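You operate a simulated robot arm through the tools that you are given. There is no shell and no other tool. Be economical: measure what you need, move in short steps, check, and stop when the job is done.

You run a simulated two-armed robot. Do the job below in one go: nothing can be reset, and whatever is moved stays where it is left.

JOB
Pick up the empty refill bottle with one hand, pass it to the other hand and put it on the shelf of the belt bench. Set down upright: empty refill bottle.

The check looks at the end state, three seconds after you hand in, the way a careful person would. Anything else that was tipped, shoved, dropped, spilled or broken makes it a failure.

ROBOT AND FRAMES
Two 7-joint arms with two-finger parallel grippers on one trunk, on a base that drives. Base frame: it is fixed to the floor where the robot stands at the start and does not move with it; the origin is under the middle of the robot, x ahead of it, y to its left, z up. Units: cm, rad, N and s.
The left shoulder is at the start at [11, 16.9, 145], the right one opposite. With the tool pointing down near the work surface each hand reaches from about 74 to 74 cm from the robot's upright axis, wherever it stands, measured 20 degrees to its own side. Places, roughly: shelf of the belt bench [-110, -250, 30]. Payload 1.57 kg a hand.
The tool frame of a hand sits at the grasp point between the pads (the TCP): z along the fingers, y along the line on which they close. The tips reach 3 cm beyond it. The gripper opens to 8 cm. The fingers are 1.7 cm wide and 1.2 cm thick; the gripper's body (4 by 8.2 cm) begins 8 cm behind the TCP.
Orientation is that of the tool frame in the base frame, as a unit quaternion [w, x, y, z]. With the fingers straight down and closing along the base's y, the tool's x points along the base's -x, its y along +y and its z along -z.

CONTROLS
- The arms move only by the tool drive_tool. It takes "left_steps", "right_steps" or both (then of equal length, played together; a hand with none holds still); each is one flat list of numbers, 7 for each row, row after row: the shift along the tool's x, y, z in units of 150 mm (1.0 is 150 mm), then the turn, a rotation vector about the tool's x, y, z in units of 60 degrees (1.0 is 60 degrees), then the finger opening in m, from 0 to 0.08. In form: [tx, ty, tz, rx, ry, rz, claw, tx, ty, tz, rx, ry, rz, claw, ...]. A call has 1 to 20 rows; each row is the pose to reach, as a shift and turn from the pose commanded when the call began, along the tool's axes at that moment. A call with a number of a shift or a turn outside -1 to 1 is refused whole. Rows are played at 5 a second. More than 5 cm and 0.15 rad between two rows, or a gripper value outside its range, and nothing of the call is played. A pose out of reach is approached as far as the arm can. The call stops where the force on the tool passes 40 N (or 10 N more than at its start, if that is more) or the arm is blocked; 0.2 s more then pass. Each finger travels about 7.2 cm/s and halts on what it meets, pressing with about 43 N; the grip force reading is that of the motor and also rises with nothing between the fingers. The clock runs only during rows and for 0.2 s after the last one: add rows that repeat a pose to give the fingers time. The reply holds the time, the measured pose of the TCP, the force on the tool along the base axes, the opening and the grip force, in the units named above and with some noise, with the torque about the TCP (base axes, N m) and any sound that the robot's microphone picked up.
- Cameras (640 x 400 px; columns grow to the right, rows downward): "scene" is now at [15.06, -0.12, 165.91]; the picture's right is [0.05, -1.00, 0.00], its down [-0.62, -0.03, -0.78] and it looks along [0.78, 0.04, -0.63] (base axes); focal length 269 px, centre (320, 200). "left" rides on the left gripper at [7.2, 0.7, -12.2] in its tool frame; the picture's right is [-0.09, 1.00, 0.00], its down [-0.84, -0.08, -0.54] and it looks along [-0.54, -0.05, 0.84] (tool axes); focal length 238 px, centre (320, 200). "right" rides on the right gripper at [7.2, -0.7, -12.2] in its tool frame; the picture's right is [0.09, 1.00, 0.00], its down [-0.84, 0.08, -0.54] and it looks along [-0.54, 0.05, 0.84] (tool axes); focal length 238 px, centre (320, 200). There is no depth. A picture from a camera that has moved, and an enlarged one, comes with that camera's place and axes in the base frame and with its lens. The place of the scene camera against the robot may be out by one fixed shift of up to 2.5 cm in any direction.
- grab_frame(camera): a new picture of that camera. The clock stands still meanwhile.
- move_column(by): slides the trunk up (or, below 0, down) by that many cm; the arms and the scene camera ride with it, the base frame stays. It gives what a move gives, with no picture.
- roll_base(legs): drives the robot by 1 to 6 legs, each [ahead, left, turn to the left] in cm, cm and rad, along the robot's own axes; the way and the turn of a leg run together, so that a leg with both is an arc; at most 150 cm and 3.142 rad a leg. The arms and the cameras ride along, it lands a little off, and it stops where it bumps. It gives what a move gives.
- turn_head(pan, tilt): turns the head with the scene camera to pan (to the left, within 1.501 rad either way) and tilt (down, from -0.506 to 1.204), counted from straight ahead of the robot. It gives what a move gives.
- zoom(camera, box): a new picture of the part [left, top, right, bottom] of that camera's present view, enlarged. The clock stands still meanwhile.
- finish_job(): hands the job in; it is judged then, once.

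Work in short steps. Places have to be worked out from the pictures, the camera data and where the tool is seen: move nearer, look again, correct. Check each grasp and each placing, and mend what went wrong. You have 120 turns and 88 pictures in all, those below and enlarged ones among them. Open the grippers and draw the arms clear of the work before you hand the job in, unless the task says otherwise; then end with one line.

The tools are called after "Emit:" by a JSON object that holds its "api" and its "payload". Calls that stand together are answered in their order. drive_tool: Moves the arms, as the interface text tells. Its arguments: {"type":"object","properties":{"left_steps":{"type":"array","items":{"type":"number"}},"right_steps":{"type":"array","items":{"type":"number"}}},"required":[]} The other tools are called the same way: move_column (by) slides the trunk up or down; roll_base (legs) drives the base; turn_head (pan, tilt) turns the head that bears the scene camera; grab_frame (camera) takes a picture; zoom (camera, box) takes an enlarged picture of a part of a camera's view; finish_job () hands the job in.

At the start:

```text
time_s: 0.0
left_tool_pos: [61.4, 33.33, 99.95]
left_ee_rot: [0.0, -0.002, 1.0, 0.0]
left_wrist_force: [0.7, -0.7, -0.4]
left_ft_torque: [0.0, -0.03, -0.04]
left_gripper_width: 8.04
left_grasp_force: 0.1
right_tool_pos: [67.45, -22.61, 114.94]
right_ee_rot: [0.0, 0.0, 1.0, 0.0]
right_wrist_force: [0.0, 1.7, -0.9]
right_ft_torque: [-0.02, 0.01, 0.01]
right_gripper_width: 8.01
right_grasp_force: 0.1
trunk travel left (down, up): [-76.4, 12.6]
robot x, y, heading: [0.12, 0.33, 0.0]
head pan, tilt: [0.051, 0.675]
```

scene: 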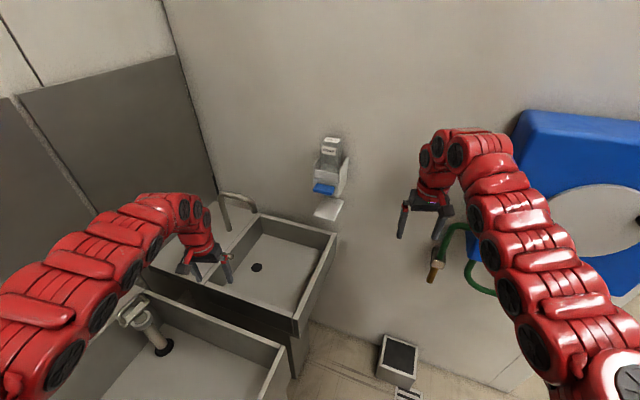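
right: 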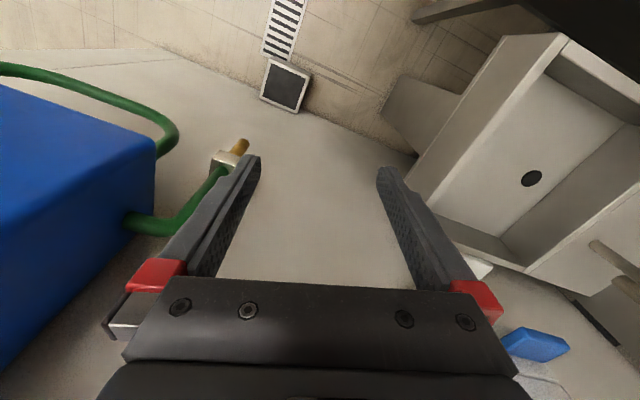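
left: 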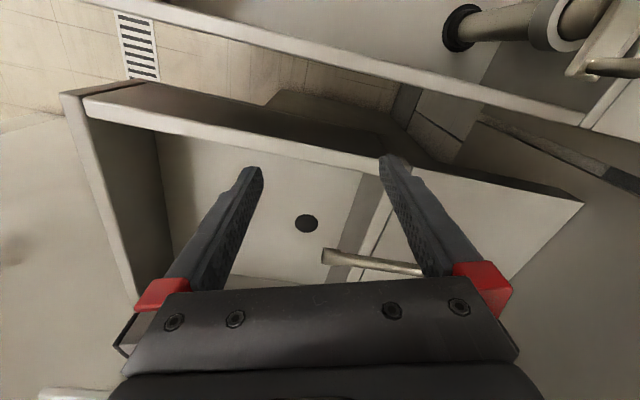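

The scene shows sinks, a wall dispenser with what may be a refill bottle in it, and a hose reel. I enlarge the dispenser.

Emit:
{"api": "zoom", "payload": {"camera": "scene", "box": [270, 120, 390, 230]}}

Emit:
{"api": "turn_head", "payload": {"pan": -1.4, "tilt": 0.6}}

Emit:
{"api": "grab_frame", "payload": {"camera": "scene"}}

```text
3.64 times, centred on (330, 175) of scene
camera zoom: at [15.06, -0.12, 165.91], right [0.05, -1.0, 0.0], down [-0.62, -0.03, -0.78], along [0.78, 0.04, -0.63], focal length 978 px, centre (284, 291)
```

zoom: 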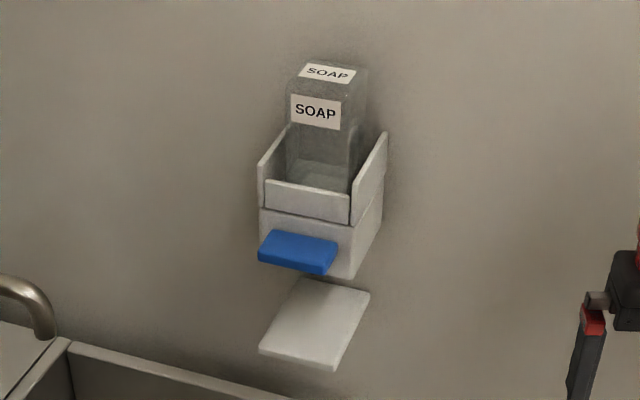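

```text
time_s: 1.6
left_tool_pos: [61.58, 33.3, 99.93]
left_ee_rot: [0.0, -0.001, 1.0, -0.001]
left_wrist_force: [-0.7, -0.8, 0.3]
left_ft_torque: [-0.01, 0.05, 0.05]
left_gripper_width: 7.97
left_grasp_force: 0.1
right_tool_pos: [67.46, -22.68, 115.02]
right_ee_rot: [-0.001, 0.0, 1.0, 0.0]
right_wrist_force: [-0.3, 1.4, 0.4]
right_ft_torque: [-0.03, -0.04, 0.0]
right_gripper_width: 8.03
right_grasp_force: 0.1
trunk travel left (down, up): [-76.4, 12.6]
robot x, y, heading: [0.25, 0.12, -0.0]
head pan, tilt: [-1.4, 0.6]
```

```text
83 pictures are left
camera scene: at [8.0, -9.27, 166.57], right [-0.99, -0.17, 0.0], down [-0.1, 0.56, -0.83], along [0.14, -0.81, -0.56], focal length 269 px, centre (320, 200)
```

scene: 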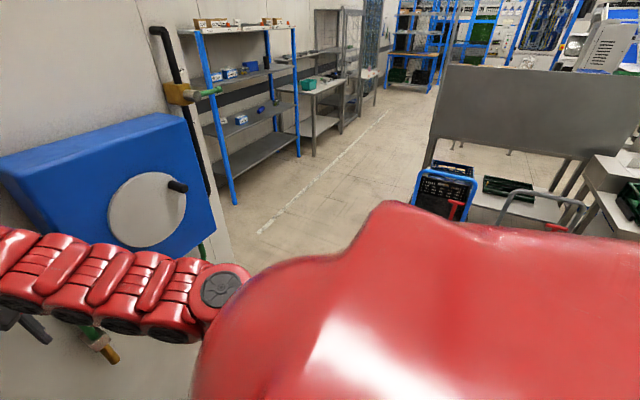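

The bottle in the dispenser triangulates to about x≈90, y≈1, top z≈127. Now I enlarge the belt-bench area, where the shelf should project around (487,190).

Emit:
{"api": "zoom", "payload": {"camera": "scene", "box": [390, 50, 640, 240]}}

```text
2.11 times, centred on (515, 145) of scene
camera zoom: at [8.0, -9.27, 166.57], right [-0.99, -0.17, 0.0], down [-0.1, 0.56, -0.83], along [0.14, -0.81, -0.56], focal length 566 px, centre (-90, 316)
```

zoom: 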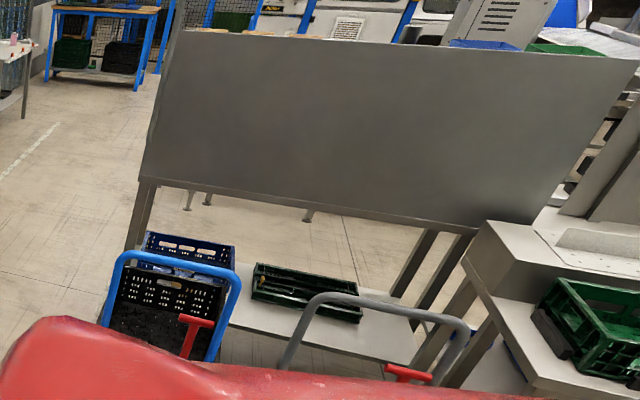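

The belt bench has a white shelf under it with trolleys parked in front; I'll study it closer later. Now I turn the head to the bottle and pitch the right hand to point forward for a horizontal grasp.

Emit:
{"api": "turn_head", "payload": {"pan": 0.0, "tilt": 0.6}}

Emit:
{"api": "drive_tool", "payload": {"right_steps": [0, 0, 0, 0, -0.125, 0, 0.08, 0, 0, 0, 0, -0.25, 0, 0.08, 0, 0, 0, 0, -0.375, 0, 0.08, 0, 0, 0, 0, -0.5, 0, 0.08, 0, 0, 0, 0, -0.625, 0, 0.08, 0, 0, 0, 0, -0.75, 0, 0.08, 0, 0, 0, 0, -0.875, 0, 0.08, 0, 0, 0, 0, -1, 0, 0.08]}}

Emit:
{"api": "drive_tool", "payload": {"right_steps": [0, 0, 0, 0, -0.125, 0, 0.08, 0, 0, 0, 0, -0.25, 0, 0.08, 0, 0, 0, 0, -0.375, 0, 0.08, 0, 0, 0, 0, -0.5, 0, 0.08]}}

Emit:
{"api": "grab_frame", "payload": {"camera": "scene"}}

```text
time_s: 3.1
left_tool_pos: [61.48, 33.24, 100.01]
left_ee_rot: [-0.001, -0.001, 1.0, 0.0]
left_wrist_force: [-0.3, 0.1, -0.9]
left_ft_torque: [0.02, 0.0, -0.02]
left_gripper_width: 7.98
left_grasp_force: 0.0
right_tool_pos: [67.46, -22.61, 114.93]
right_ee_rot: [0.001, -0.001, 1.0, 0.0]
right_wrist_force: [0.6, 0.4, 0.2]
right_ft_torque: [-0.04, 0.02, 0.03]
right_gripper_width: 8.01
right_grasp_force: 0.0
trunk travel left (down, up): [-76.4, 12.6]
robot x, y, heading: [-0.12, 0.23, 0.002]
head pan, tilt: [0.0, 0.6]
```

```text
time_s: 4.9
left_tool_pos: [61.37, 33.3, 99.93]
left_ee_rot: [-0.001, -0.001, 1.0, 0.001]
left_wrist_force: [0.2, -0.1, -0.9]
left_ft_torque: [-0.01, -0.02, -0.02]
left_gripper_width: 8.01
left_grasp_force: 0.0
right_tool_pos: [67.44, -22.57, 114.97]
right_ee_rot: [0.5, -0.001, 0.866, 0.001]
right_wrist_force: [-0.4, 0.3, 0.4]
right_ft_torque: [-0.02, -0.02, 0.0]
right_gripper_width: 8.01
right_grasp_force: 0.0
right hand out of reach, approached as far as the arm can: row 2, 3
trunk travel left (down, up): [-76.4, 12.6]
robot x, y, heading: [-0.21, -0.1, -0.002]
head pan, tilt: [0.0, 0.6]
```

```text
time_s: 5.9
left_tool_pos: [61.65, 33.16, 100.05]
left_ee_rot: [0.0, 0.0, 1.0, 0.001]
left_wrist_force: [-0.2, 1.0, -0.6]
left_ft_torque: [-0.02, 0.01, -0.02]
left_gripper_width: 8.01
left_grasp_force: 0.1
right_tool_pos: [67.44, -22.75, 114.9]
right_ee_rot: [0.707, 0.0, 0.707, 0.001]
right_wrist_force: [0.5, 0.7, -0.2]
right_ft_torque: [0.0, 0.03, -0.03]
right_gripper_width: 7.99
right_grasp_force: 0.1
trunk travel left (down, up): [-76.4, 12.6]
robot x, y, heading: [-0.27, -0.36, -0.003]
head pan, tilt: [0.0, 0.6]
```

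```text
81 pictures are left
camera scene: at [15.3, -0.6, 166.57], right [0.0, -1.0, 0.0], down [-0.56, 0.0, -0.83], along [0.83, 0.0, -0.56], focal length 269 px, centre (320, 200)
```

scene: 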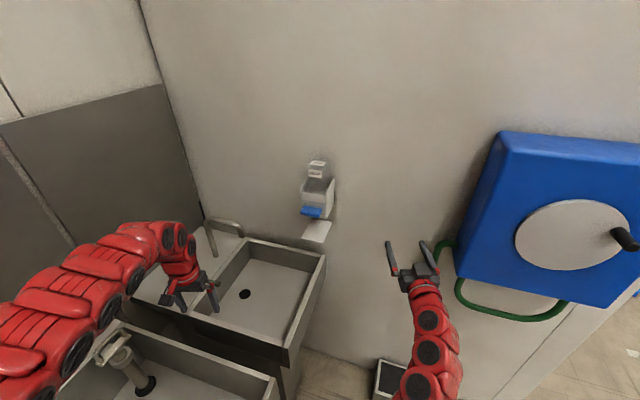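

The right hand now points forward. I raise it and bring it in front of the bottle, staying well back (x≈67).

Emit:
{"api": "drive_tool", "payload": {"right_steps": [-0.2, 0.2, 0, 0, 0, 0, 0.08, -0.4, 0.4, 0, 0, 0, 0, 0.08, -0.6, 0.6, 0, 0, 0, 0, 0.08, -0.733, 0.8, 0, 0, 0, 0, 0.08, -0.733, 1, 0, 0, 0, 0, 0.08]}}

Emit:
{"api": "drive_tool", "payload": {"right_steps": [0, 0.26, 0, 0, 0, 0, 0.08, 0, 0.52, 0, 0, 0, 0, 0.08, 0, 0.52, 0, 0, 0, 0, 0.08]}}

Emit:
{"api": "grab_frame", "payload": {"camera": "right"}}

Emit:
{"api": "zoom", "payload": {"camera": "scene", "box": [240, 110, 400, 250]}}

```text
time_s: 7.1
left_tool_pos: [61.5, 33.32, 99.97]
left_ee_rot: [0.0, 0.0, 1.0, 0.0]
left_wrist_force: [-0.2, -0.4, 0.2]
left_ft_torque: [-0.02, 0.0, -0.01]
left_gripper_width: 8.01
left_grasp_force: 0.0
right_tool_pos: [67.44, -7.74, 125.94]
right_ee_rot: [0.707, 0.0, 0.707, 0.0]
right_wrist_force: [-0.8, 0.9, -0.1]
right_ft_torque: [0.0, 0.0, -0.02]
right_gripper_width: 8.0
right_grasp_force: 0.0
trunk travel left (down, up): [-76.4, 12.6]
robot x, y, heading: [0.03, -0.09, 0.0]
head pan, tilt: [0.0, 0.6]
```

```text
time_s: 7.9
left_tool_pos: [61.43, 33.32, 100.0]
left_ee_rot: [0.0, -0.002, 1.0, -0.001]
left_wrist_force: [-0.7, 0.7, 0.9]
left_ft_torque: [-0.01, 0.03, 0.0]
left_gripper_width: 7.99
left_grasp_force: 0.0
right_tool_pos: [67.4, 0.14, 126.19]
right_ee_rot: [0.707, 0.0, 0.707, 0.001]
right_wrist_force: [-0.9, -1.3, 0.3]
right_ft_torque: [-0.01, -0.01, 0.0]
right_gripper_width: 8.01
right_grasp_force: 0.1
trunk travel left (down, up): [-76.4, 12.6]
robot x, y, heading: [0.08, -0.19, 0.001]
head pan, tilt: [0.0, 0.6]
```

```text
80 pictures are left
camera right: at [55.24, -0.48, 118.94], right [0.0, 1.0, -0.09], down [-0.54, 0.08, 0.84], along [0.84, 0.05, 0.54], focal length 238 px, centre (320, 200)
```

right: 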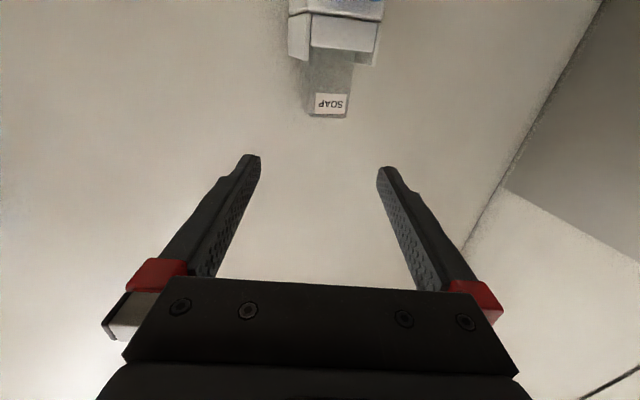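

```text
2.86 times, centred on (320, 180) of scene
camera zoom: at [15.31, -0.66, 166.57], right [0.0, -1.0, 0.0], down [-0.57, 0.0, -0.82], along [0.82, 0.0, -0.57], focal length 769 px, centre (320, 257)
```

zoom: 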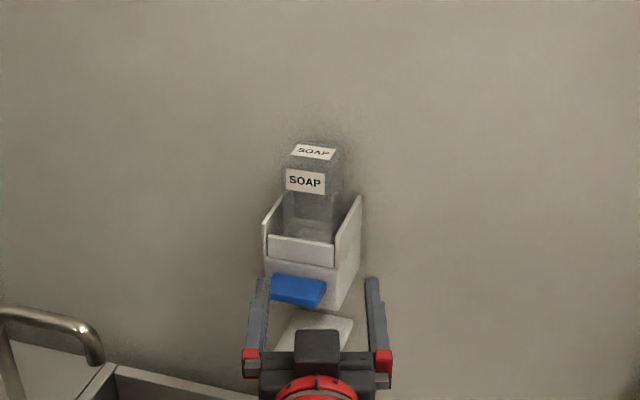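

The dispenser looks slightly yawed relative to me. I enlarge both views to triangulate the bottle corners.

Emit:
{"api": "zoom", "payload": {"camera": "scene", "box": [295, 140, 345, 225]}}

Emit:
{"api": "zoom", "payload": {"camera": "right", "box": [260, 0, 410, 130]}}

```text
4.71 times, centred on (320, 182) of scene
camera zoom: at [15.31, -0.66, 166.57], right [0.0, -1.0, 0.0], down [-0.57, 0.0, -0.82], along [0.82, 0.0, -0.57], focal length 1266 px, centre (320, 282)
```

zoom: 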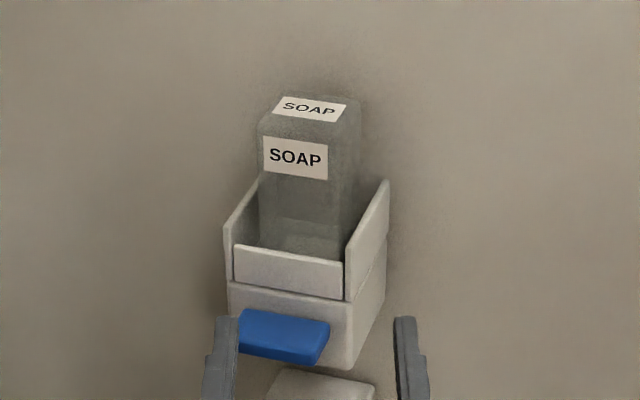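

```text
3.08 times, centred on (335, 65) of right
camera zoom: at [55.24, -0.48, 118.94], right [0.0, 1.0, -0.09], down [-0.54, 0.08, 0.84], along [0.84, 0.05, 0.54], focal length 733 px, centre (274, 615)
```

zoom: 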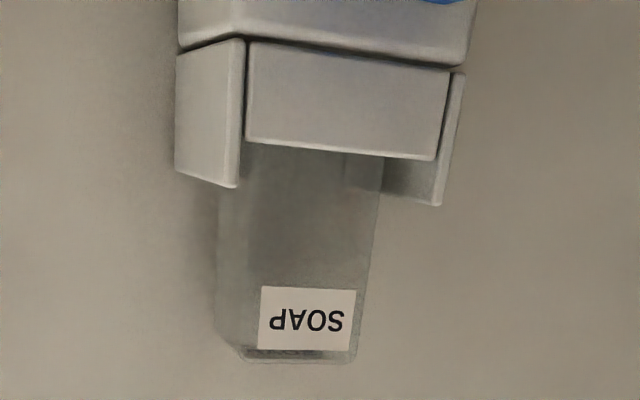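

Triangulation gives bottle front face centred near (89.5, 1.6), about 5 cm wide, yawed about 15°, top z≈127.7, holder sides up to z≈120.5. I yaw the hand by 15° and place it about 14 cm short of the bottle at z=124.5.

Emit:
{"api": "drive_tool", "payload": {"right_steps": [0.04, 0.1, 0.1, 0.125, 0, 0, 0.08, 0.08, 0.2, 0.2, 0.25, 0, 0, 0.08, 0.113, 0.31, 0.4, 0.25, 0, 0, 0.08, 0.113, 0.31, 0.65, 0.25, 0, 0, 0.08]}}

Emit:
{"api": "grab_frame", "payload": {"camera": "right"}}

Emit:
{"api": "zoom", "payload": {"camera": "scene", "box": [280, 130, 360, 230]}}

```text
time_s: 8.9
left_tool_pos: [61.59, 33.26, 99.95]
left_ee_rot: [-0.001, 0.0, 1.0, -0.001]
left_wrist_force: [0.3, 0.0, -0.4]
left_ft_torque: [0.0, 0.02, 0.0]
left_gripper_width: 7.99
left_grasp_force: 0.1
right_tool_pos: [77.24, 4.82, 124.31]
right_ee_rot: [0.701, 0.094, 0.701, -0.092]
right_wrist_force: [0.2, -0.3, 0.0]
right_ft_torque: [0.0, 0.03, 0.01]
right_gripper_width: 7.99
right_grasp_force: 0.1
trunk travel left (down, up): [-76.4, 12.6]
robot x, y, heading: [0.2, -0.29, 0.002]
head pan, tilt: [0.0, 0.6]
```

```text
76 pictures are left
camera right: at [65.34, 7.46, 117.23], right [0.26, 0.96, -0.09], down [-0.5, 0.21, 0.84], along [0.82, -0.17, 0.54], focal length 238 px, centre (320, 200)
```

right: 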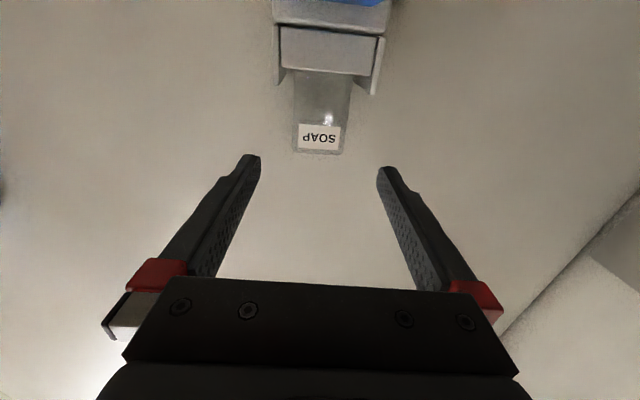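

```text
4.00 times, centred on (320, 180) of scene
camera zoom: at [15.48, -0.55, 166.55], right [0.0, -1.0, 0.0], down [-0.57, 0.0, -0.82], along [0.82, 0.0, -0.57], focal length 1076 px, centre (320, 280)
```

zoom: 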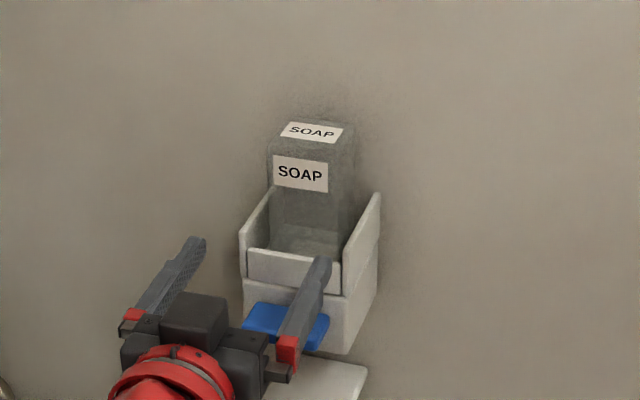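

The wrist view is square to the bottle and centred on it. I drive forward 15 cm along the fingers.

Emit:
{"api": "drive_tool", "payload": {"right_steps": [0, 0, 0.25, 0, 0, 0, 0.08, 0, 0, 0.5, 0, 0, 0, 0.08, 0, 0, 0.7, 0, 0, 0, 0.08, 0, 0, 0.85, 0, 0, 0, 0.08, 0, 0, 1, 0, 0, 0, 0.08]}}

Emit:
{"api": "grab_frame", "payload": {"camera": "right"}}

Emit:
{"api": "zoom", "payload": {"camera": "scene", "box": [280, 130, 360, 230]}}

```text
time_s: 10.1
left_tool_pos: [61.48, 33.29, 99.93]
left_ee_rot: [-0.001, -0.002, 1.0, 0.0]
left_wrist_force: [0.1, -0.6, 0.6]
left_ft_torque: [0.03, 0.0, 0.0]
left_gripper_width: 8.0
left_grasp_force: 0.1
right_tool_pos: [91.77, 0.7, 124.22]
right_ee_rot: [0.7, 0.091, 0.702, -0.092]
right_wrist_force: [-1.1, -0.4, -0.2]
right_ft_torque: [0.0, 0.0, 0.04]
right_gripper_width: 8.0
right_grasp_force: 0.0
trunk travel left (down, up): [-76.4, 12.6]
robot x, y, heading: [-0.06, -0.33, 0.001]
head pan, tilt: [0.0, 0.6]
```

```text
74 pictures are left
camera right: at [79.82, 3.23, 117.01], right [0.25, 0.96, -0.09], down [-0.5, 0.21, 0.84], along [0.83, -0.17, 0.54], focal length 238 px, centre (320, 200)
```

right: 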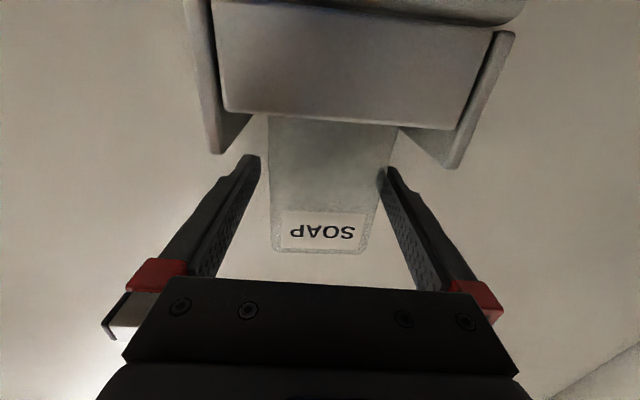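

```text
4.00 times, centred on (320, 180) of scene
camera zoom: at [15.37, -0.63, 166.55], right [0.0, -1.0, 0.0], down [-0.57, 0.0, -0.82], along [0.82, 0.0, -0.57], focal length 1076 px, centre (320, 280)
```

zoom: 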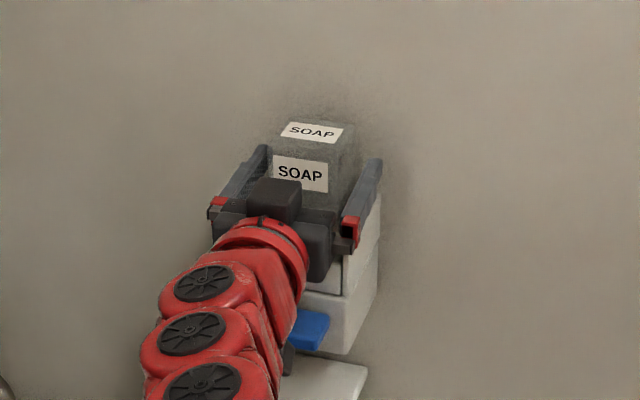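

Fingers straddle the bottle with no contact force. I close gradually.

Emit:
{"api": "drive_tool", "payload": {"right_steps": [0, 0, 0, 0, 0, 0, 0.06, 0, 0, 0, 0, 0, 0, 0.05, 0, 0, 0, 0, 0, 0, 0.045, 0, 0, 0, 0, 0, 0, 0.045]}}

```text
time_s: 11.1
left_tool_pos: [61.51, 33.25, 100.04]
left_ee_rot: [0.0, -0.001, 1.0, 0.0]
left_wrist_force: [0.2, -0.1, -0.2]
left_ft_torque: [0.0, 0.02, -0.03]
left_gripper_width: 8.0
left_grasp_force: 0.1
right_tool_pos: [91.73, 0.57, 124.31]
right_ee_rot: [0.701, 0.093, 0.701, -0.093]
right_wrist_force: [-0.6, 0.5, 1.2]
right_ft_torque: [-0.02, -0.07, 0.04]
right_gripper_width: 5.7
right_grasp_force: 43.2
trunk travel left (down, up): [-76.4, 12.6]
robot x, y, heading: [-0.01, -0.26, 0.001]
head pan, tilt: [0.0, 0.6]
```

The bottle is held at 5.7 cm wide, 43 N. I lift a little and watch the force.

Emit:
{"api": "drive_tool", "payload": {"right_steps": [-0.07, 0, 0, 0, 0, 0, 0.045, -0.14, 0, 0, 0, 0, 0, 0.045, -0.2, 0, 0, 0, 0, 0, 0.045]}}

Emit:
{"api": "zoom", "payload": {"camera": "scene", "box": [280, 110, 360, 230]}}

```text
time_s: 11.9
left_tool_pos: [61.53, 33.34, 100.02]
left_ee_rot: [0.0, -0.001, 1.0, -0.001]
left_wrist_force: [-0.2, 0.2, 0.0]
left_ft_torque: [0.01, 0.0, 0.01]
left_gripper_width: 7.99
left_grasp_force: 0.1
right_tool_pos: [91.66, 0.74, 127.54]
right_ee_rot: [0.701, 0.093, 0.701, -0.093]
right_wrist_force: [-0.2, -0.1, -0.3]
right_ft_torque: [0.02, -0.01, 0.03]
right_gripper_width: 5.77
right_grasp_force: 18.2
trunk travel left (down, up): [-76.4, 12.6]
robot x, y, heading: [-0.59, 0.11, 0.005]
head pan, tilt: [0.0, 0.6]
```

```text
3.33 times, centred on (320, 170) of scene
camera zoom: at [15.33, -0.55, 166.56], right [0.0, -1.0, 0.0], down [-0.57, 0.0, -0.82], along [0.82, 0.0, -0.57], focal length 897 px, centre (320, 300)
```

zoom: 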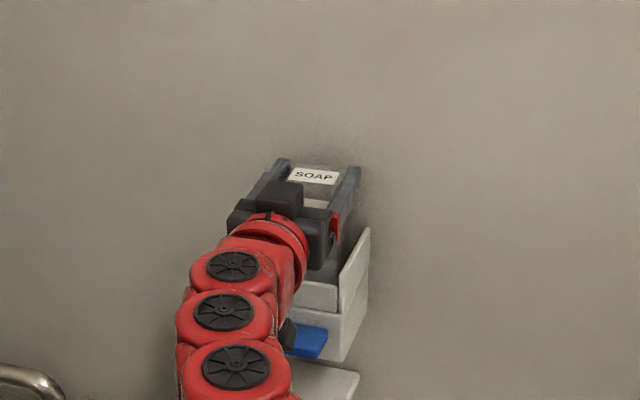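

The label hasn't moved in the picture while the hand rose 3 cm, so the fingers seem to have slid. I look closer.

Emit:
{"api": "grab_frame", "payload": {"camera": "right"}}

Emit:
{"api": "zoom", "payload": {"camera": "scene", "box": [300, 145, 345, 195]}}

```text
71 pictures are left
camera right: at [79.75, 3.35, 120.3], right [0.26, 0.96, -0.09], down [-0.5, 0.21, 0.84], along [0.82, -0.17, 0.54], focal length 238 px, centre (320, 200)
```

right: 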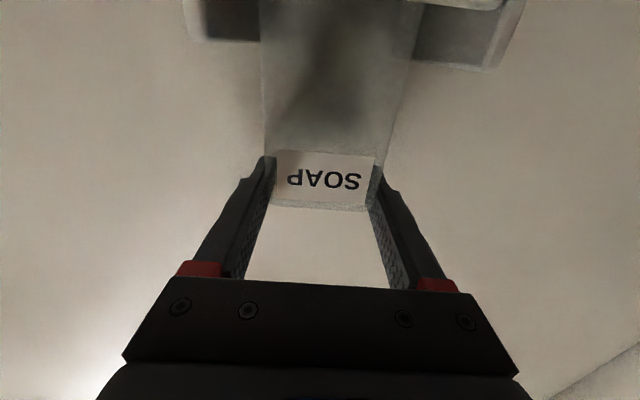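

```text
8.00 times, centred on (322, 170) of scene
camera zoom: at [15.33, -0.55, 166.56], right [0.0, -1.0, 0.0], down [-0.57, 0.0, -0.82], along [0.82, 0.0, -0.57], focal length 2152 px, centre (300, 440)
```

zoom: 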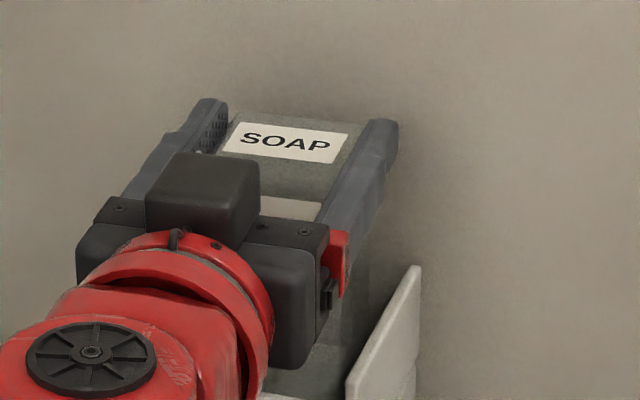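

The bottle stayed in the holder: something retains it and the fingers slid up. I open, return to z≈123.3, regrip firmly and pull in tiny steps to read the force.

Emit:
{"api": "drive_tool", "payload": {"right_steps": [0, 0, 0, 0, 0, 0, 0.075, 0.1, 0, 0, 0, 0, 0, 0.075, 0.2, 0, 0, 0, 0, 0, 0.075, 0.28, 0, 0, 0, 0, 0, 0.075, 0.28, 0, 0, 0, 0, 0, 0.04, 0.28, 0, 0, 0, 0, 0, 0, 0.28, 0, 0, 0, 0, 0, 0, 0.28, 0, 0, 0, 0, 0, 0]}}

Emit:
{"api": "drive_tool", "payload": {"right_steps": [-0.02, 0, 0, 0, 0, 0, 0, -0.02, 0, 0, 0, 0, 0, 0]}}

Emit:
{"api": "drive_tool", "payload": {"right_steps": [-0.02, 0, 0, 0, 0, 0, 0, -0.02, 0, 0, 0, 0, 0, 0]}}

Emit:
{"api": "grab_frame", "payload": {"camera": "right"}}

```text
time_s: 13.7
left_tool_pos: [61.39, 33.3, 99.96]
left_ee_rot: [0.0, 0.0, 1.0, 0.0]
left_wrist_force: [-0.3, 0.1, -0.2]
left_ft_torque: [-0.01, 0.0, 0.04]
left_gripper_width: 8.0
left_grasp_force: 0.0
right_tool_pos: [91.33, 0.82, 123.21]
right_ee_rot: [0.701, 0.093, 0.701, -0.093]
right_wrist_force: [4.0, 0.4, 12.0]
right_ft_torque: [-0.1, -0.29, 0.03]
right_gripper_width: 5.68
right_grasp_force: 43.3
right hand out of reach, approached as far as the arm can: row 4, 5, 6, 7, 8
trunk travel left (down, up): [-76.4, 12.6]
robot x, y, heading: [-0.09, -0.27, -0.003]
head pan, tilt: [0.0, 0.6]
```

```text
time_s: 14.3
left_tool_pos: [61.39, 33.34, 100.06]
left_ee_rot: [0.0, -0.001, 1.0, 0.0]
left_wrist_force: [0.8, 0.3, 0.7]
left_ft_torque: [-0.02, 0.02, -0.01]
left_gripper_width: 8.01
left_grasp_force: 0.2
right_tool_pos: [91.27, 0.74, 123.39]
right_ee_rot: [0.701, 0.092, 0.701, -0.092]
right_wrist_force: [-0.9, 0.9, 2.9]
right_ft_torque: [0.02, -0.06, 0.0]
right_gripper_width: 5.72
right_grasp_force: 43.0
trunk travel left (down, up): [-76.4, 12.6]
robot x, y, heading: [0.23, -0.02, -0.006]
head pan, tilt: [0.0, 0.6]
```

```text
time_s: 14.9
left_tool_pos: [61.43, 33.28, 100.11]
left_ee_rot: [0.0, -0.001, 1.0, 0.0]
left_wrist_force: [-0.1, 1.0, -0.3]
left_ft_torque: [-0.06, 0.01, -0.01]
left_gripper_width: 8.0
left_grasp_force: 0.1
right_tool_pos: [91.35, 0.73, 123.65]
right_ee_rot: [0.701, 0.091, 0.702, -0.092]
right_wrist_force: [0.3, -0.4, -0.7]
right_ft_torque: [0.01, -0.02, -0.01]
right_gripper_width: 5.71
right_grasp_force: 43.2
trunk travel left (down, up): [-76.4, 12.6]
robot x, y, heading: [0.01, -0.15, 0.002]
head pan, tilt: [0.0, 0.6]
```

```text
69 pictures are left
camera right: at [79.45, 3.3, 116.45], right [0.26, 0.96, -0.09], down [-0.5, 0.22, 0.84], along [0.83, -0.17, 0.54], focal length 238 px, centre (320, 200)
```

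right: 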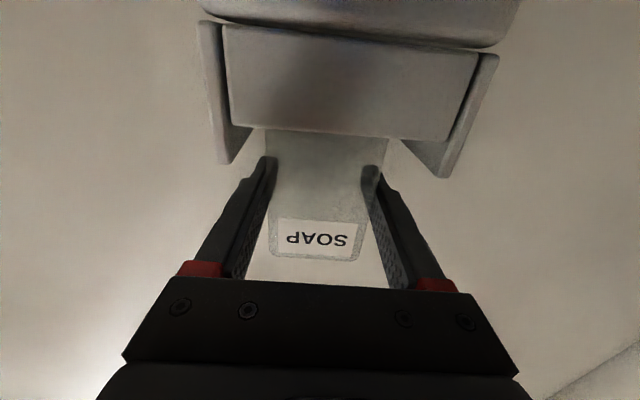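

Gripped again at z≈123.6 with the force near zero. I keep pulling up in small steps.

Emit:
{"api": "drive_tool", "payload": {"right_steps": [-0.03, 0, 0, 0, 0, 0, 0, -0.03, 0, 0, 0, 0, 0, 0]}}

Emit:
{"api": "drive_tool", "payload": {"right_steps": [-0.03, 0, 0, 0, 0, 0, 0, -0.03, 0, 0, 0, 0, 0, 0]}}

Emit:
{"api": "drive_tool", "payload": {"right_steps": [-0.04, 0, 0, 0, 0, 0, 0, -0.04, 0, 0, 0, 0, 0, 0]}}

Emit:
{"api": "grab_frame", "payload": {"camera": "right"}}

```text
time_s: 15.5
left_tool_pos: [61.48, 33.24, 100.02]
left_ee_rot: [0.0, -0.001, 1.0, -0.001]
left_wrist_force: [-0.4, 0.2, -0.3]
left_ft_torque: [-0.01, -0.01, 0.01]
left_gripper_width: 8.01
left_grasp_force: 0.0
right_tool_pos: [91.35, 0.81, 124.02]
right_ee_rot: [0.7, 0.092, 0.702, -0.092]
right_wrist_force: [-0.3, -0.5, -0.6]
right_ft_torque: [0.03, 0.03, -0.03]
right_gripper_width: 5.72
right_grasp_force: 43.1
trunk travel left (down, up): [-76.4, 12.6]
robot x, y, heading: [-0.16, -0.07, 0.004]
head pan, tilt: [0.0, 0.6]
```

```text
time_s: 16.1
left_tool_pos: [61.45, 33.31, 99.87]
left_ee_rot: [0.0, -0.001, 1.0, 0.0]
left_wrist_force: [0.7, -0.5, 0.5]
left_ft_torque: [-0.01, 0.01, -0.01]
left_gripper_width: 7.98
left_grasp_force: 0.1
right_tool_pos: [91.54, 0.75, 124.45]
right_ee_rot: [0.701, 0.092, 0.701, -0.092]
right_wrist_force: [0.3, 0.0, -0.5]
right_ft_torque: [0.02, -0.01, -0.01]
right_gripper_width: 5.69
right_grasp_force: 43.1
trunk travel left (down, up): [-76.4, 12.6]
robot x, y, heading: [0.36, -0.56, -0.001]
head pan, tilt: [0.0, 0.6]
```

```text
time_s: 16.7
left_tool_pos: [61.57, 33.32, 99.92]
left_ee_rot: [0.0, 0.0, 1.0, 0.001]
left_wrist_force: [0.1, -0.6, 0.6]
left_ft_torque: [-0.01, 0.03, -0.01]
left_gripper_width: 8.0
left_grasp_force: 0.1
right_tool_pos: [91.41, 0.72, 125.1]
right_ee_rot: [0.701, 0.092, 0.701, -0.093]
right_wrist_force: [0.1, 0.3, -0.4]
right_ft_torque: [0.02, 0.0, -0.04]
right_gripper_width: 5.7
right_grasp_force: 43.3
trunk travel left (down, up): [-76.4, 12.6]
robot x, y, heading: [-0.13, -0.28, 0.0]
head pan, tilt: [0.0, 0.6]
```

```text
68 pictures are left
camera right: at [79.52, 3.31, 117.94], right [0.26, 0.96, -0.09], down [-0.5, 0.22, 0.84], along [0.82, -0.17, 0.54], focal length 238 px, centre (320, 200)
```

right: 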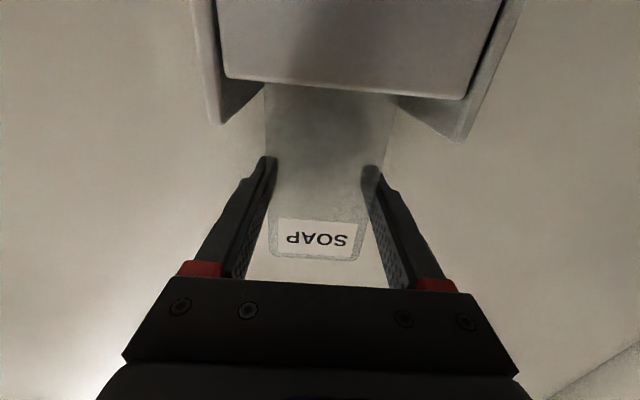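

Now the bottle rises with the hand (label fixed in the wrist view). I continue up slowly.

Emit:
{"api": "drive_tool", "payload": {"right_steps": [-0.03, 0, 0, 0, 0, 0, 0, -0.07, 0, 0, 0, 0, 0, 0, -0.11, 0, 0, 0, 0, 0, 0, -0.15, 0, 0, 0, 0, 0, 0, -0.19, 0, 0, 0, 0, 0, 0, -0.23, 0, 0, 0, 0, 0, 0, -0.26, 0, 0, 0, 0, 0, 0, -0.26, 0, 0, 0, 0, 0, 0]}}

Emit:
{"api": "grab_frame", "payload": {"camera": "right"}}

Emit:
{"api": "zoom", "payload": {"camera": "scene", "box": [270, 110, 370, 220]}}

```text
time_s: 18.5
left_tool_pos: [61.57, 33.32, 99.95]
left_ee_rot: [0.0, -0.001, 1.0, 0.0]
left_wrist_force: [0.2, -0.5, 0.2]
left_ft_torque: [0.01, 0.0, 0.02]
left_gripper_width: 7.99
left_grasp_force: 0.1
right_tool_pos: [91.5, 0.73, 129.04]
right_ee_rot: [0.701, 0.092, 0.701, -0.092]
right_wrist_force: [-0.5, -0.2, 0.5]
right_ft_torque: [0.01, 0.0, -0.01]
right_gripper_width: 5.69
right_grasp_force: 42.6
trunk travel left (down, up): [-76.4, 12.6]
robot x, y, heading: [0.08, -0.16, -0.003]
head pan, tilt: [0.0, 0.6]
```

```text
67 pictures are left
camera right: at [79.54, 3.29, 121.77], right [0.26, 0.96, -0.09], down [-0.5, 0.22, 0.84], along [0.82, -0.17, 0.54], focal length 238 px, centre (320, 200)
```

right: 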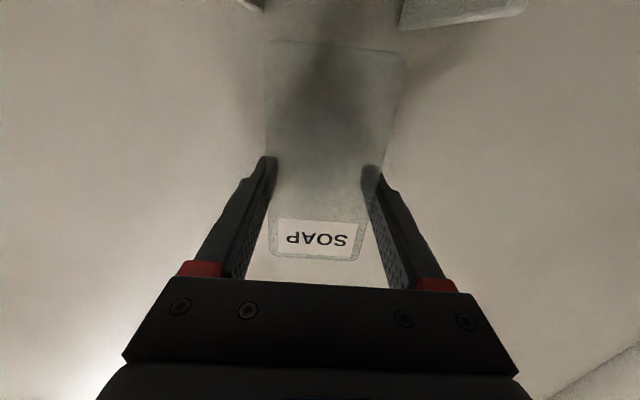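

```text
3.64 times, centred on (320, 165) of scene
camera zoom: at [15.34, -0.55, 166.56], right [0.0, -1.0, 0.0], down [-0.57, 0.0, -0.82], along [0.82, 0.0, -0.57], focal length 978 px, centre (320, 327)
```

zoom: 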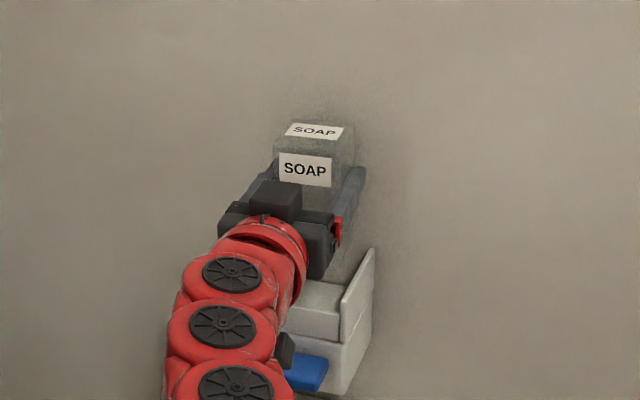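

The bottle's lower edge is showing around z≈122. I raise about 8 cm more, slowly, then look.

Emit:
{"api": "drive_tool", "payload": {"right_steps": [-0.05, 0, 0, 0, 0, 0, 0, -0.12, 0, 0, 0, 0, 0, 0, -0.19, 0, 0, 0, 0, 0, 0, -0.26, 0, 0, 0, 0, 0, 0, -0.33, 0, 0, 0, 0, 0, 0, -0.4, 0, 0, 0, 0, 0, 0, -0.47, 0, 0, 0, 0, 0, 0, -0.53, 0, 0, 0, 0, 0, 0, -0.53, 0, 0, 0, 0, 0, 0]}}

Emit:
{"api": "grab_frame", "payload": {"camera": "right"}}

Emit:
{"api": "zoom", "payload": {"camera": "scene", "box": [260, 80, 380, 220]}}

```text
time_s: 20.5
left_tool_pos: [61.56, 33.37, 99.96]
left_ee_rot: [0.0, -0.001, 1.0, 0.0]
left_wrist_force: [0.2, -0.4, 1.1]
left_ft_torque: [-0.03, 0.0, -0.01]
left_gripper_width: 7.99
left_grasp_force: 0.1
right_tool_pos: [91.5, 0.92, 136.93]
right_ee_rot: [0.701, 0.092, 0.701, -0.092]
right_wrist_force: [-0.4, 0.1, -0.6]
right_ft_torque: [0.0, 0.0, -0.01]
right_gripper_width: 5.68
right_grasp_force: 43.1
trunk travel left (down, up): [-76.4, 12.6]
robot x, y, heading: [-0.06, -0.2, 0.003]
head pan, tilt: [0.0, 0.6]
```

```text
65 pictures are left
camera right: at [79.48, 3.4, 129.73], right [0.26, 0.96, -0.09], down [-0.5, 0.22, 0.84], along [0.83, -0.17, 0.54], focal length 238 px, centre (320, 200)
```

right: 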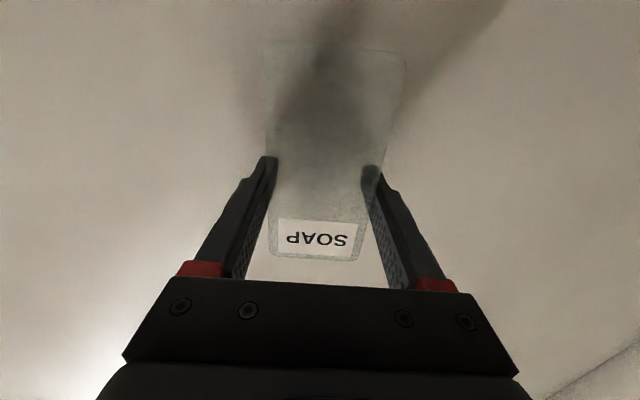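

```text
2.86 times, centred on (320, 150) of scene
camera zoom: at [15.34, -0.55, 166.56], right [0.0, -1.0, 0.0], down [-0.57, 0.0, -0.82], along [0.82, 0.0, -0.57], focal length 769 px, centre (320, 343)
```

zoom: 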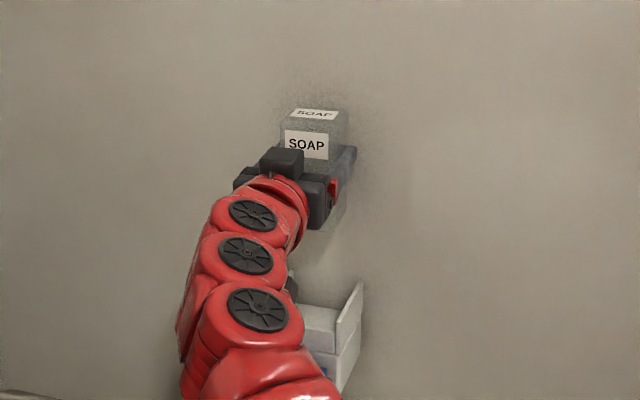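

The bottle is free of the holder. I draw the hand back from the wall and have a look at the bottle's underside.

Emit:
{"api": "drive_tool", "payload": {"right_steps": [0, 0, -0.2, 0, 0, 0, 0, 0, 0, -0.4, 0, 0, 0, 0, 0, 0, -0.6, 0, 0, 0, 0, 0, 0, -0.8, 0, 0, 0, 0, 0, 0, -1, 0, 0, 0, 0]}}

Emit:
{"api": "roll_base", "payload": {"legs": [[-50, 0, 0]]}}

Emit:
{"api": "grab_frame", "payload": {"camera": "scene"}}

```text
time_s: 21.7
left_tool_pos: [61.5, 33.43, 100.06]
left_ee_rot: [0.0, -0.002, 1.0, 0.0]
left_wrist_force: [0.9, 0.1, 0.3]
left_ft_torque: [0.01, 0.0, 0.03]
left_gripper_width: 8.01
left_grasp_force: 0.0
right_tool_pos: [76.85, 4.6, 136.9]
right_ee_rot: [0.701, 0.092, 0.701, -0.093]
right_wrist_force: [-0.4, -0.6, -0.7]
right_ft_torque: [0.01, -0.03, 0.0]
right_gripper_width: 5.72
right_grasp_force: 43.0
trunk travel left (down, up): [-76.4, 12.6]
robot x, y, heading: [0.19, 0.19, -0.001]
head pan, tilt: [0.0, 0.6]
```

```text
time_s: 24.7
left_tool_pos: [10.42, 33.48, 99.93]
left_ee_rot: [0.0, -0.003, 1.0, 0.0]
left_wrist_force: [0.6, 0.7, -0.3]
left_ft_torque: [0.0, 0.02, 0.03]
left_gripper_width: 8.02
left_grasp_force: 0.2
right_tool_pos: [26.05, 5.03, 136.79]
right_ee_rot: [0.701, 0.089, 0.702, -0.09]
right_wrist_force: [0.2, 0.4, -0.7]
right_ft_torque: [0.01, 0.0, 0.01]
right_gripper_width: 5.71
right_grasp_force: 42.9
trunk travel left (down, up): [-76.4, 12.6]
robot x, y, heading: [-51.17, -0.22, 0.003]
head pan, tilt: [0.0, 0.6]
```

```text
63 pictures are left
camera scene: at [-35.49, -0.59, 166.56], right [0.01, -1.0, 0.0], down [-0.57, 0.0, -0.82], along [0.82, 0.01, -0.57], focal length 269 px, centre (320, 200)
```

scene: 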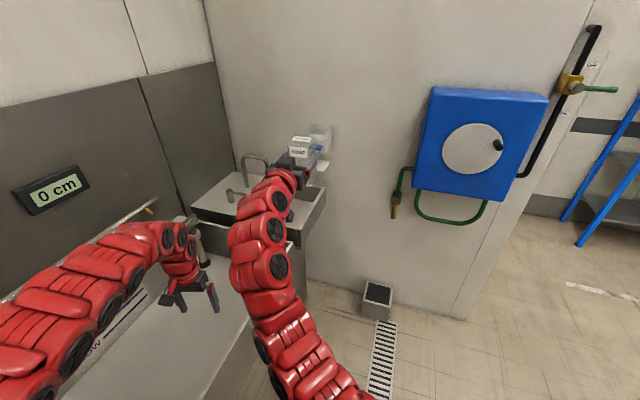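

Something translucent still shows at the dispenser; I enlarge.

Emit:
{"api": "zoom", "payload": {"camera": "scene", "box": [265, 110, 355, 210]}}

```text
4.00 times, centred on (310, 160) of scene
camera zoom: at [-35.49, -0.59, 166.56], right [0.01, -1.0, 0.0], down [-0.57, 0.0, -0.82], along [0.82, 0.01, -0.57], focal length 1076 px, centre (360, 360)
```

zoom: 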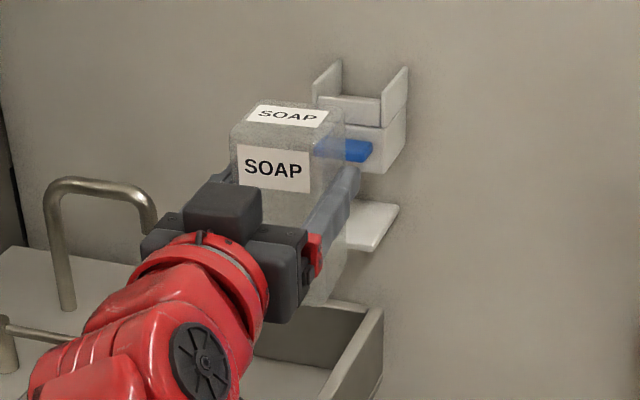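

The holder is empty and intact, the bottle is in the right hand. Before the handover I turn the robot to face the belt bench (heading about -1.83) and study the shelf.

Emit:
{"api": "roll_base", "payload": {"legs": [[0, 0, -1.0], [0, 0, -0.83]]}}

Emit:
{"api": "grab_frame", "payload": {"camera": "scene"}}

```text
time_s: 29.6
left_tool_pos: [-30.13, -66.98, 99.98]
left_ee_rot: [0.0, 0.773, 0.635, -0.001]
left_wrist_force: [-1.1, -0.6, 0.2]
left_ft_torque: [0.0, -0.03, 0.0]
left_gripper_width: 7.99
left_grasp_force: 0.0
right_tool_pos: [-61.32, -76.51, 137.02]
right_ee_rot: [-0.374, -0.6, -0.374, 0.6]
right_wrist_force: [0.7, -0.3, -1.2]
right_ft_torque: [-0.02, 0.0, -0.01]
right_gripper_width: 5.69
right_grasp_force: 43.0
trunk travel left (down, up): [-76.4, 12.6]
robot x, y, heading: [-50.98, -0.38, -1.767]
head pan, tilt: [0.0, 0.6]
```

```text
61 pictures are left
camera scene: at [-55.68, -17.28, 166.56], right [-0.98, 0.19, 0.0], down [0.11, 0.55, -0.82], along [-0.16, -0.81, -0.57], focal length 269 px, centre (320, 200)
```

scene: 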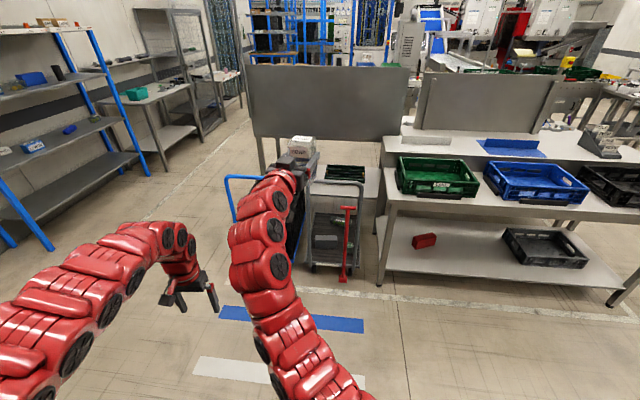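

The target (-110,-250,30) projects to the small bench with the gray panel, behind two trolleys. I enlarge it.

Emit:
{"api": "zoom", "payload": {"camera": "scene", "box": [210, 120, 410, 290]}}

```text
2.35 times, centred on (310, 205) of scene
camera zoom: at [-55.68, -17.28, 166.56], right [-0.98, 0.19, 0.0], down [0.11, 0.55, -0.82], along [-0.16, -0.81, -0.57], focal length 633 px, centre (344, 188)
```

zoom: 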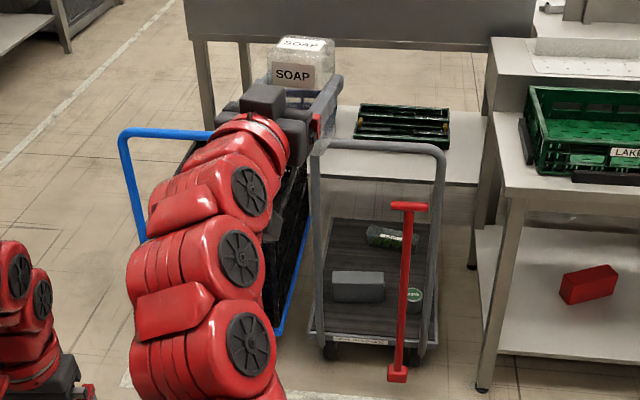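

The shelf front is blocked by two trolleys, but the bench's left end faces an open aisle. I drive diagonally to that aisle to look at the shelf's end.

Emit:
{"api": "roll_base", "payload": {"legs": [[89, 114, 0], [0, 0, -0.5]]}}

Emit:
{"api": "grab_frame", "payload": {"camera": "scene"}}

```text
time_s: 35.5
left_tool_pos: [52.49, -161.51, 100.4]
left_ee_rot: [0.005, 0.767, 0.642, 0.002]
left_wrist_force: [-0.6, 0.4, 0.2]
left_ft_torque: [0.03, 0.0, 0.0]
left_gripper_width: 8.01
left_grasp_force: 0.0
right_tool_pos: [21.27, -171.45, 137.13]
right_ee_rot: [0.381, 0.599, 0.377, -0.595]
right_wrist_force: [0.2, -0.6, 0.3]
right_ft_torque: [-0.02, 0.02, -0.01]
right_gripper_width: 5.71
right_grasp_force: 42.9
trunk travel left (down, up): [-76.4, 12.6]
robot x, y, heading: [31.49, -95.76, -1.751]
head pan, tilt: [0.0, 0.6]
stopped in leg 1: the robot was blocked; the commanded pose is now the measured one
```

```text
59 pictures are left
camera scene: at [25.7, -111.92, 166.61], right [-0.98, 0.18, -0.01], down [0.11, 0.55, -0.83], along [-0.14, -0.81, -0.56], focal length 269 px, centre (320, 200)
```

scene: 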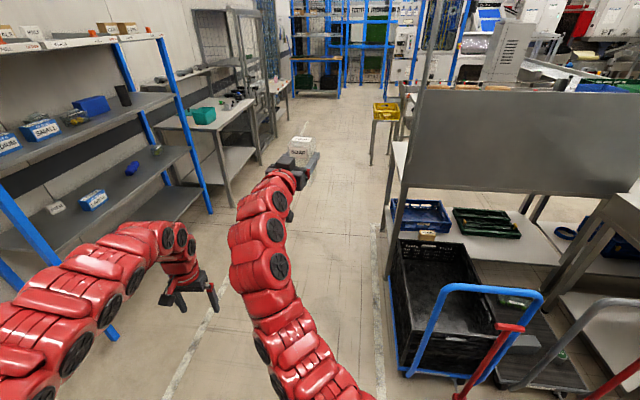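

The base was blocked on its left, probably near the wall or hose reel. I look left to see what I touched.

Emit:
{"api": "turn_head", "payload": {"pan": 1.45, "tilt": 0.75}}

Emit:
{"api": "grab_frame", "payload": {"camera": "scene"}}

```text
time_s: 37.0
left_tool_pos: [52.52, -161.67, 100.41]
left_ee_rot: [0.004, 0.768, 0.641, 0.002]
left_wrist_force: [-0.1, -0.7, 0.3]
left_ft_torque: [-0.01, 0.0, 0.01]
left_gripper_width: 8.02
left_grasp_force: 0.0
right_tool_pos: [21.22, -171.44, 137.06]
right_ee_rot: [0.38, 0.599, 0.376, -0.596]
right_wrist_force: [-0.3, -0.2, 0.1]
right_ft_torque: [0.0, 0.02, 0.02]
right_gripper_width: 5.69
right_grasp_force: 43.3
trunk travel left (down, up): [-76.4, 12.6]
robot x, y, heading: [31.66, -95.49, -1.751]
head pan, tilt: [1.45, 0.75]
```

```text
58 pictures are left
camera scene: at [35.17, -105.74, 165.37], right [-0.3, -0.95, 0.0], down [-0.65, 0.2, -0.74], along [0.7, -0.22, -0.68], focal length 269 px, centre (320, 200)
```

scene: 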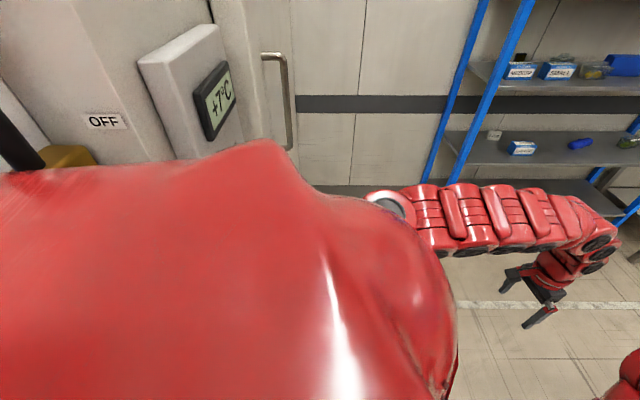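

I'm next to a wall pillar. I back off it to the right, go ahead along the aisle, and face the bench's end.

Emit:
{"api": "roll_base", "payload": {"legs": [[0, -10, 0], [60, 0, 0], [0, 20, 0]]}}

Emit:
{"api": "turn_head", "payload": {"pan": -0.9, "tilt": 0.8}}

Emit:
{"api": "grab_frame", "payload": {"camera": "scene"}}

```text
time_s: 42.4
left_tool_pos: [52.56, -223.84, 99.97]
left_ee_rot: [0.0, 0.766, 0.643, 0.0]
left_wrist_force: [-0.1, 1.2, -0.6]
left_ft_torque: [0.03, -0.01, -0.02]
left_gripper_width: 7.96
left_grasp_force: 0.0
right_tool_pos: [21.56, -234.02, 136.85]
right_ee_rot: [0.378, 0.597, 0.38, -0.597]
right_wrist_force: [0.4, -0.2, 0.2]
right_ft_torque: [0.02, 0.02, 0.0]
right_gripper_width: 5.71
right_grasp_force: 42.7
trunk travel left (down, up): [-76.4, 12.6]
robot x, y, heading: [30.36, -157.25, -1.747]
head pan, tilt: [1.45, 0.75]
```

```text
time_s: 44.6
left_tool_pos: [52.59, -223.84, 99.99]
left_ee_rot: [0.0, 0.766, 0.643, 0.0]
left_wrist_force: [-0.3, 0.3, 0.0]
left_ft_torque: [-0.03, -0.01, 0.06]
left_gripper_width: 7.99
left_grasp_force: 0.1
right_tool_pos: [21.64, -233.98, 136.84]
right_ee_rot: [0.378, 0.597, 0.381, -0.596]
right_wrist_force: [0.7, -0.5, -1.5]
right_ft_torque: [-0.01, -0.01, 0.04]
right_gripper_width: 5.73
right_grasp_force: 43.0
trunk travel left (down, up): [-76.4, 12.6]
robot x, y, heading: [30.36, -157.59, -1.747]
head pan, tilt: [-0.901, 0.799]
```

```text
57 pictures are left
camera scene: at [20.52, -169.75, 164.88], right [-0.47, 0.88, 0.0], down [0.63, 0.34, -0.7], along [-0.61, -0.33, -0.72], focal length 269 px, centre (320, 200)
```

scene: 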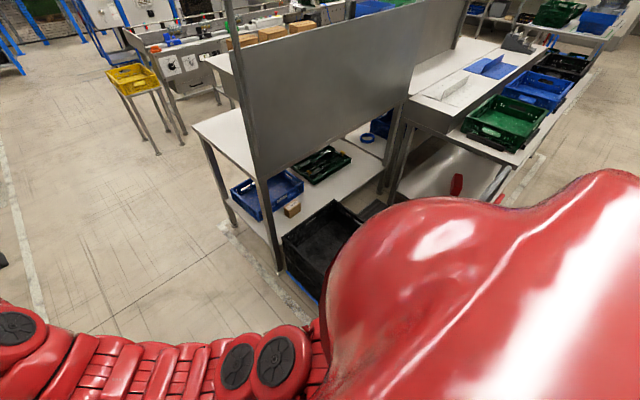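

The bench's open end is in view. I enlarge the shelf.

Emit:
{"api": "zoom", "payload": {"camera": "scene", "box": [190, 110, 400, 290]}}

```text
2.22 times, centred on (295, 200) of scene
camera zoom: at [20.52, -169.75, 164.88], right [-0.47, 0.88, 0.0], down [0.63, 0.34, -0.7], along [-0.61, -0.33, -0.72], focal length 598 px, centre (376, 200)
```

zoom: 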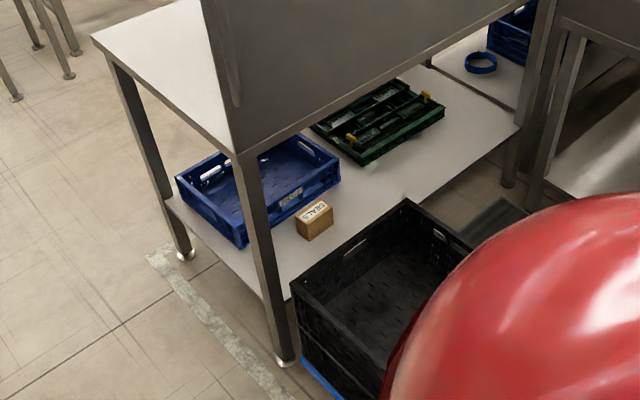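

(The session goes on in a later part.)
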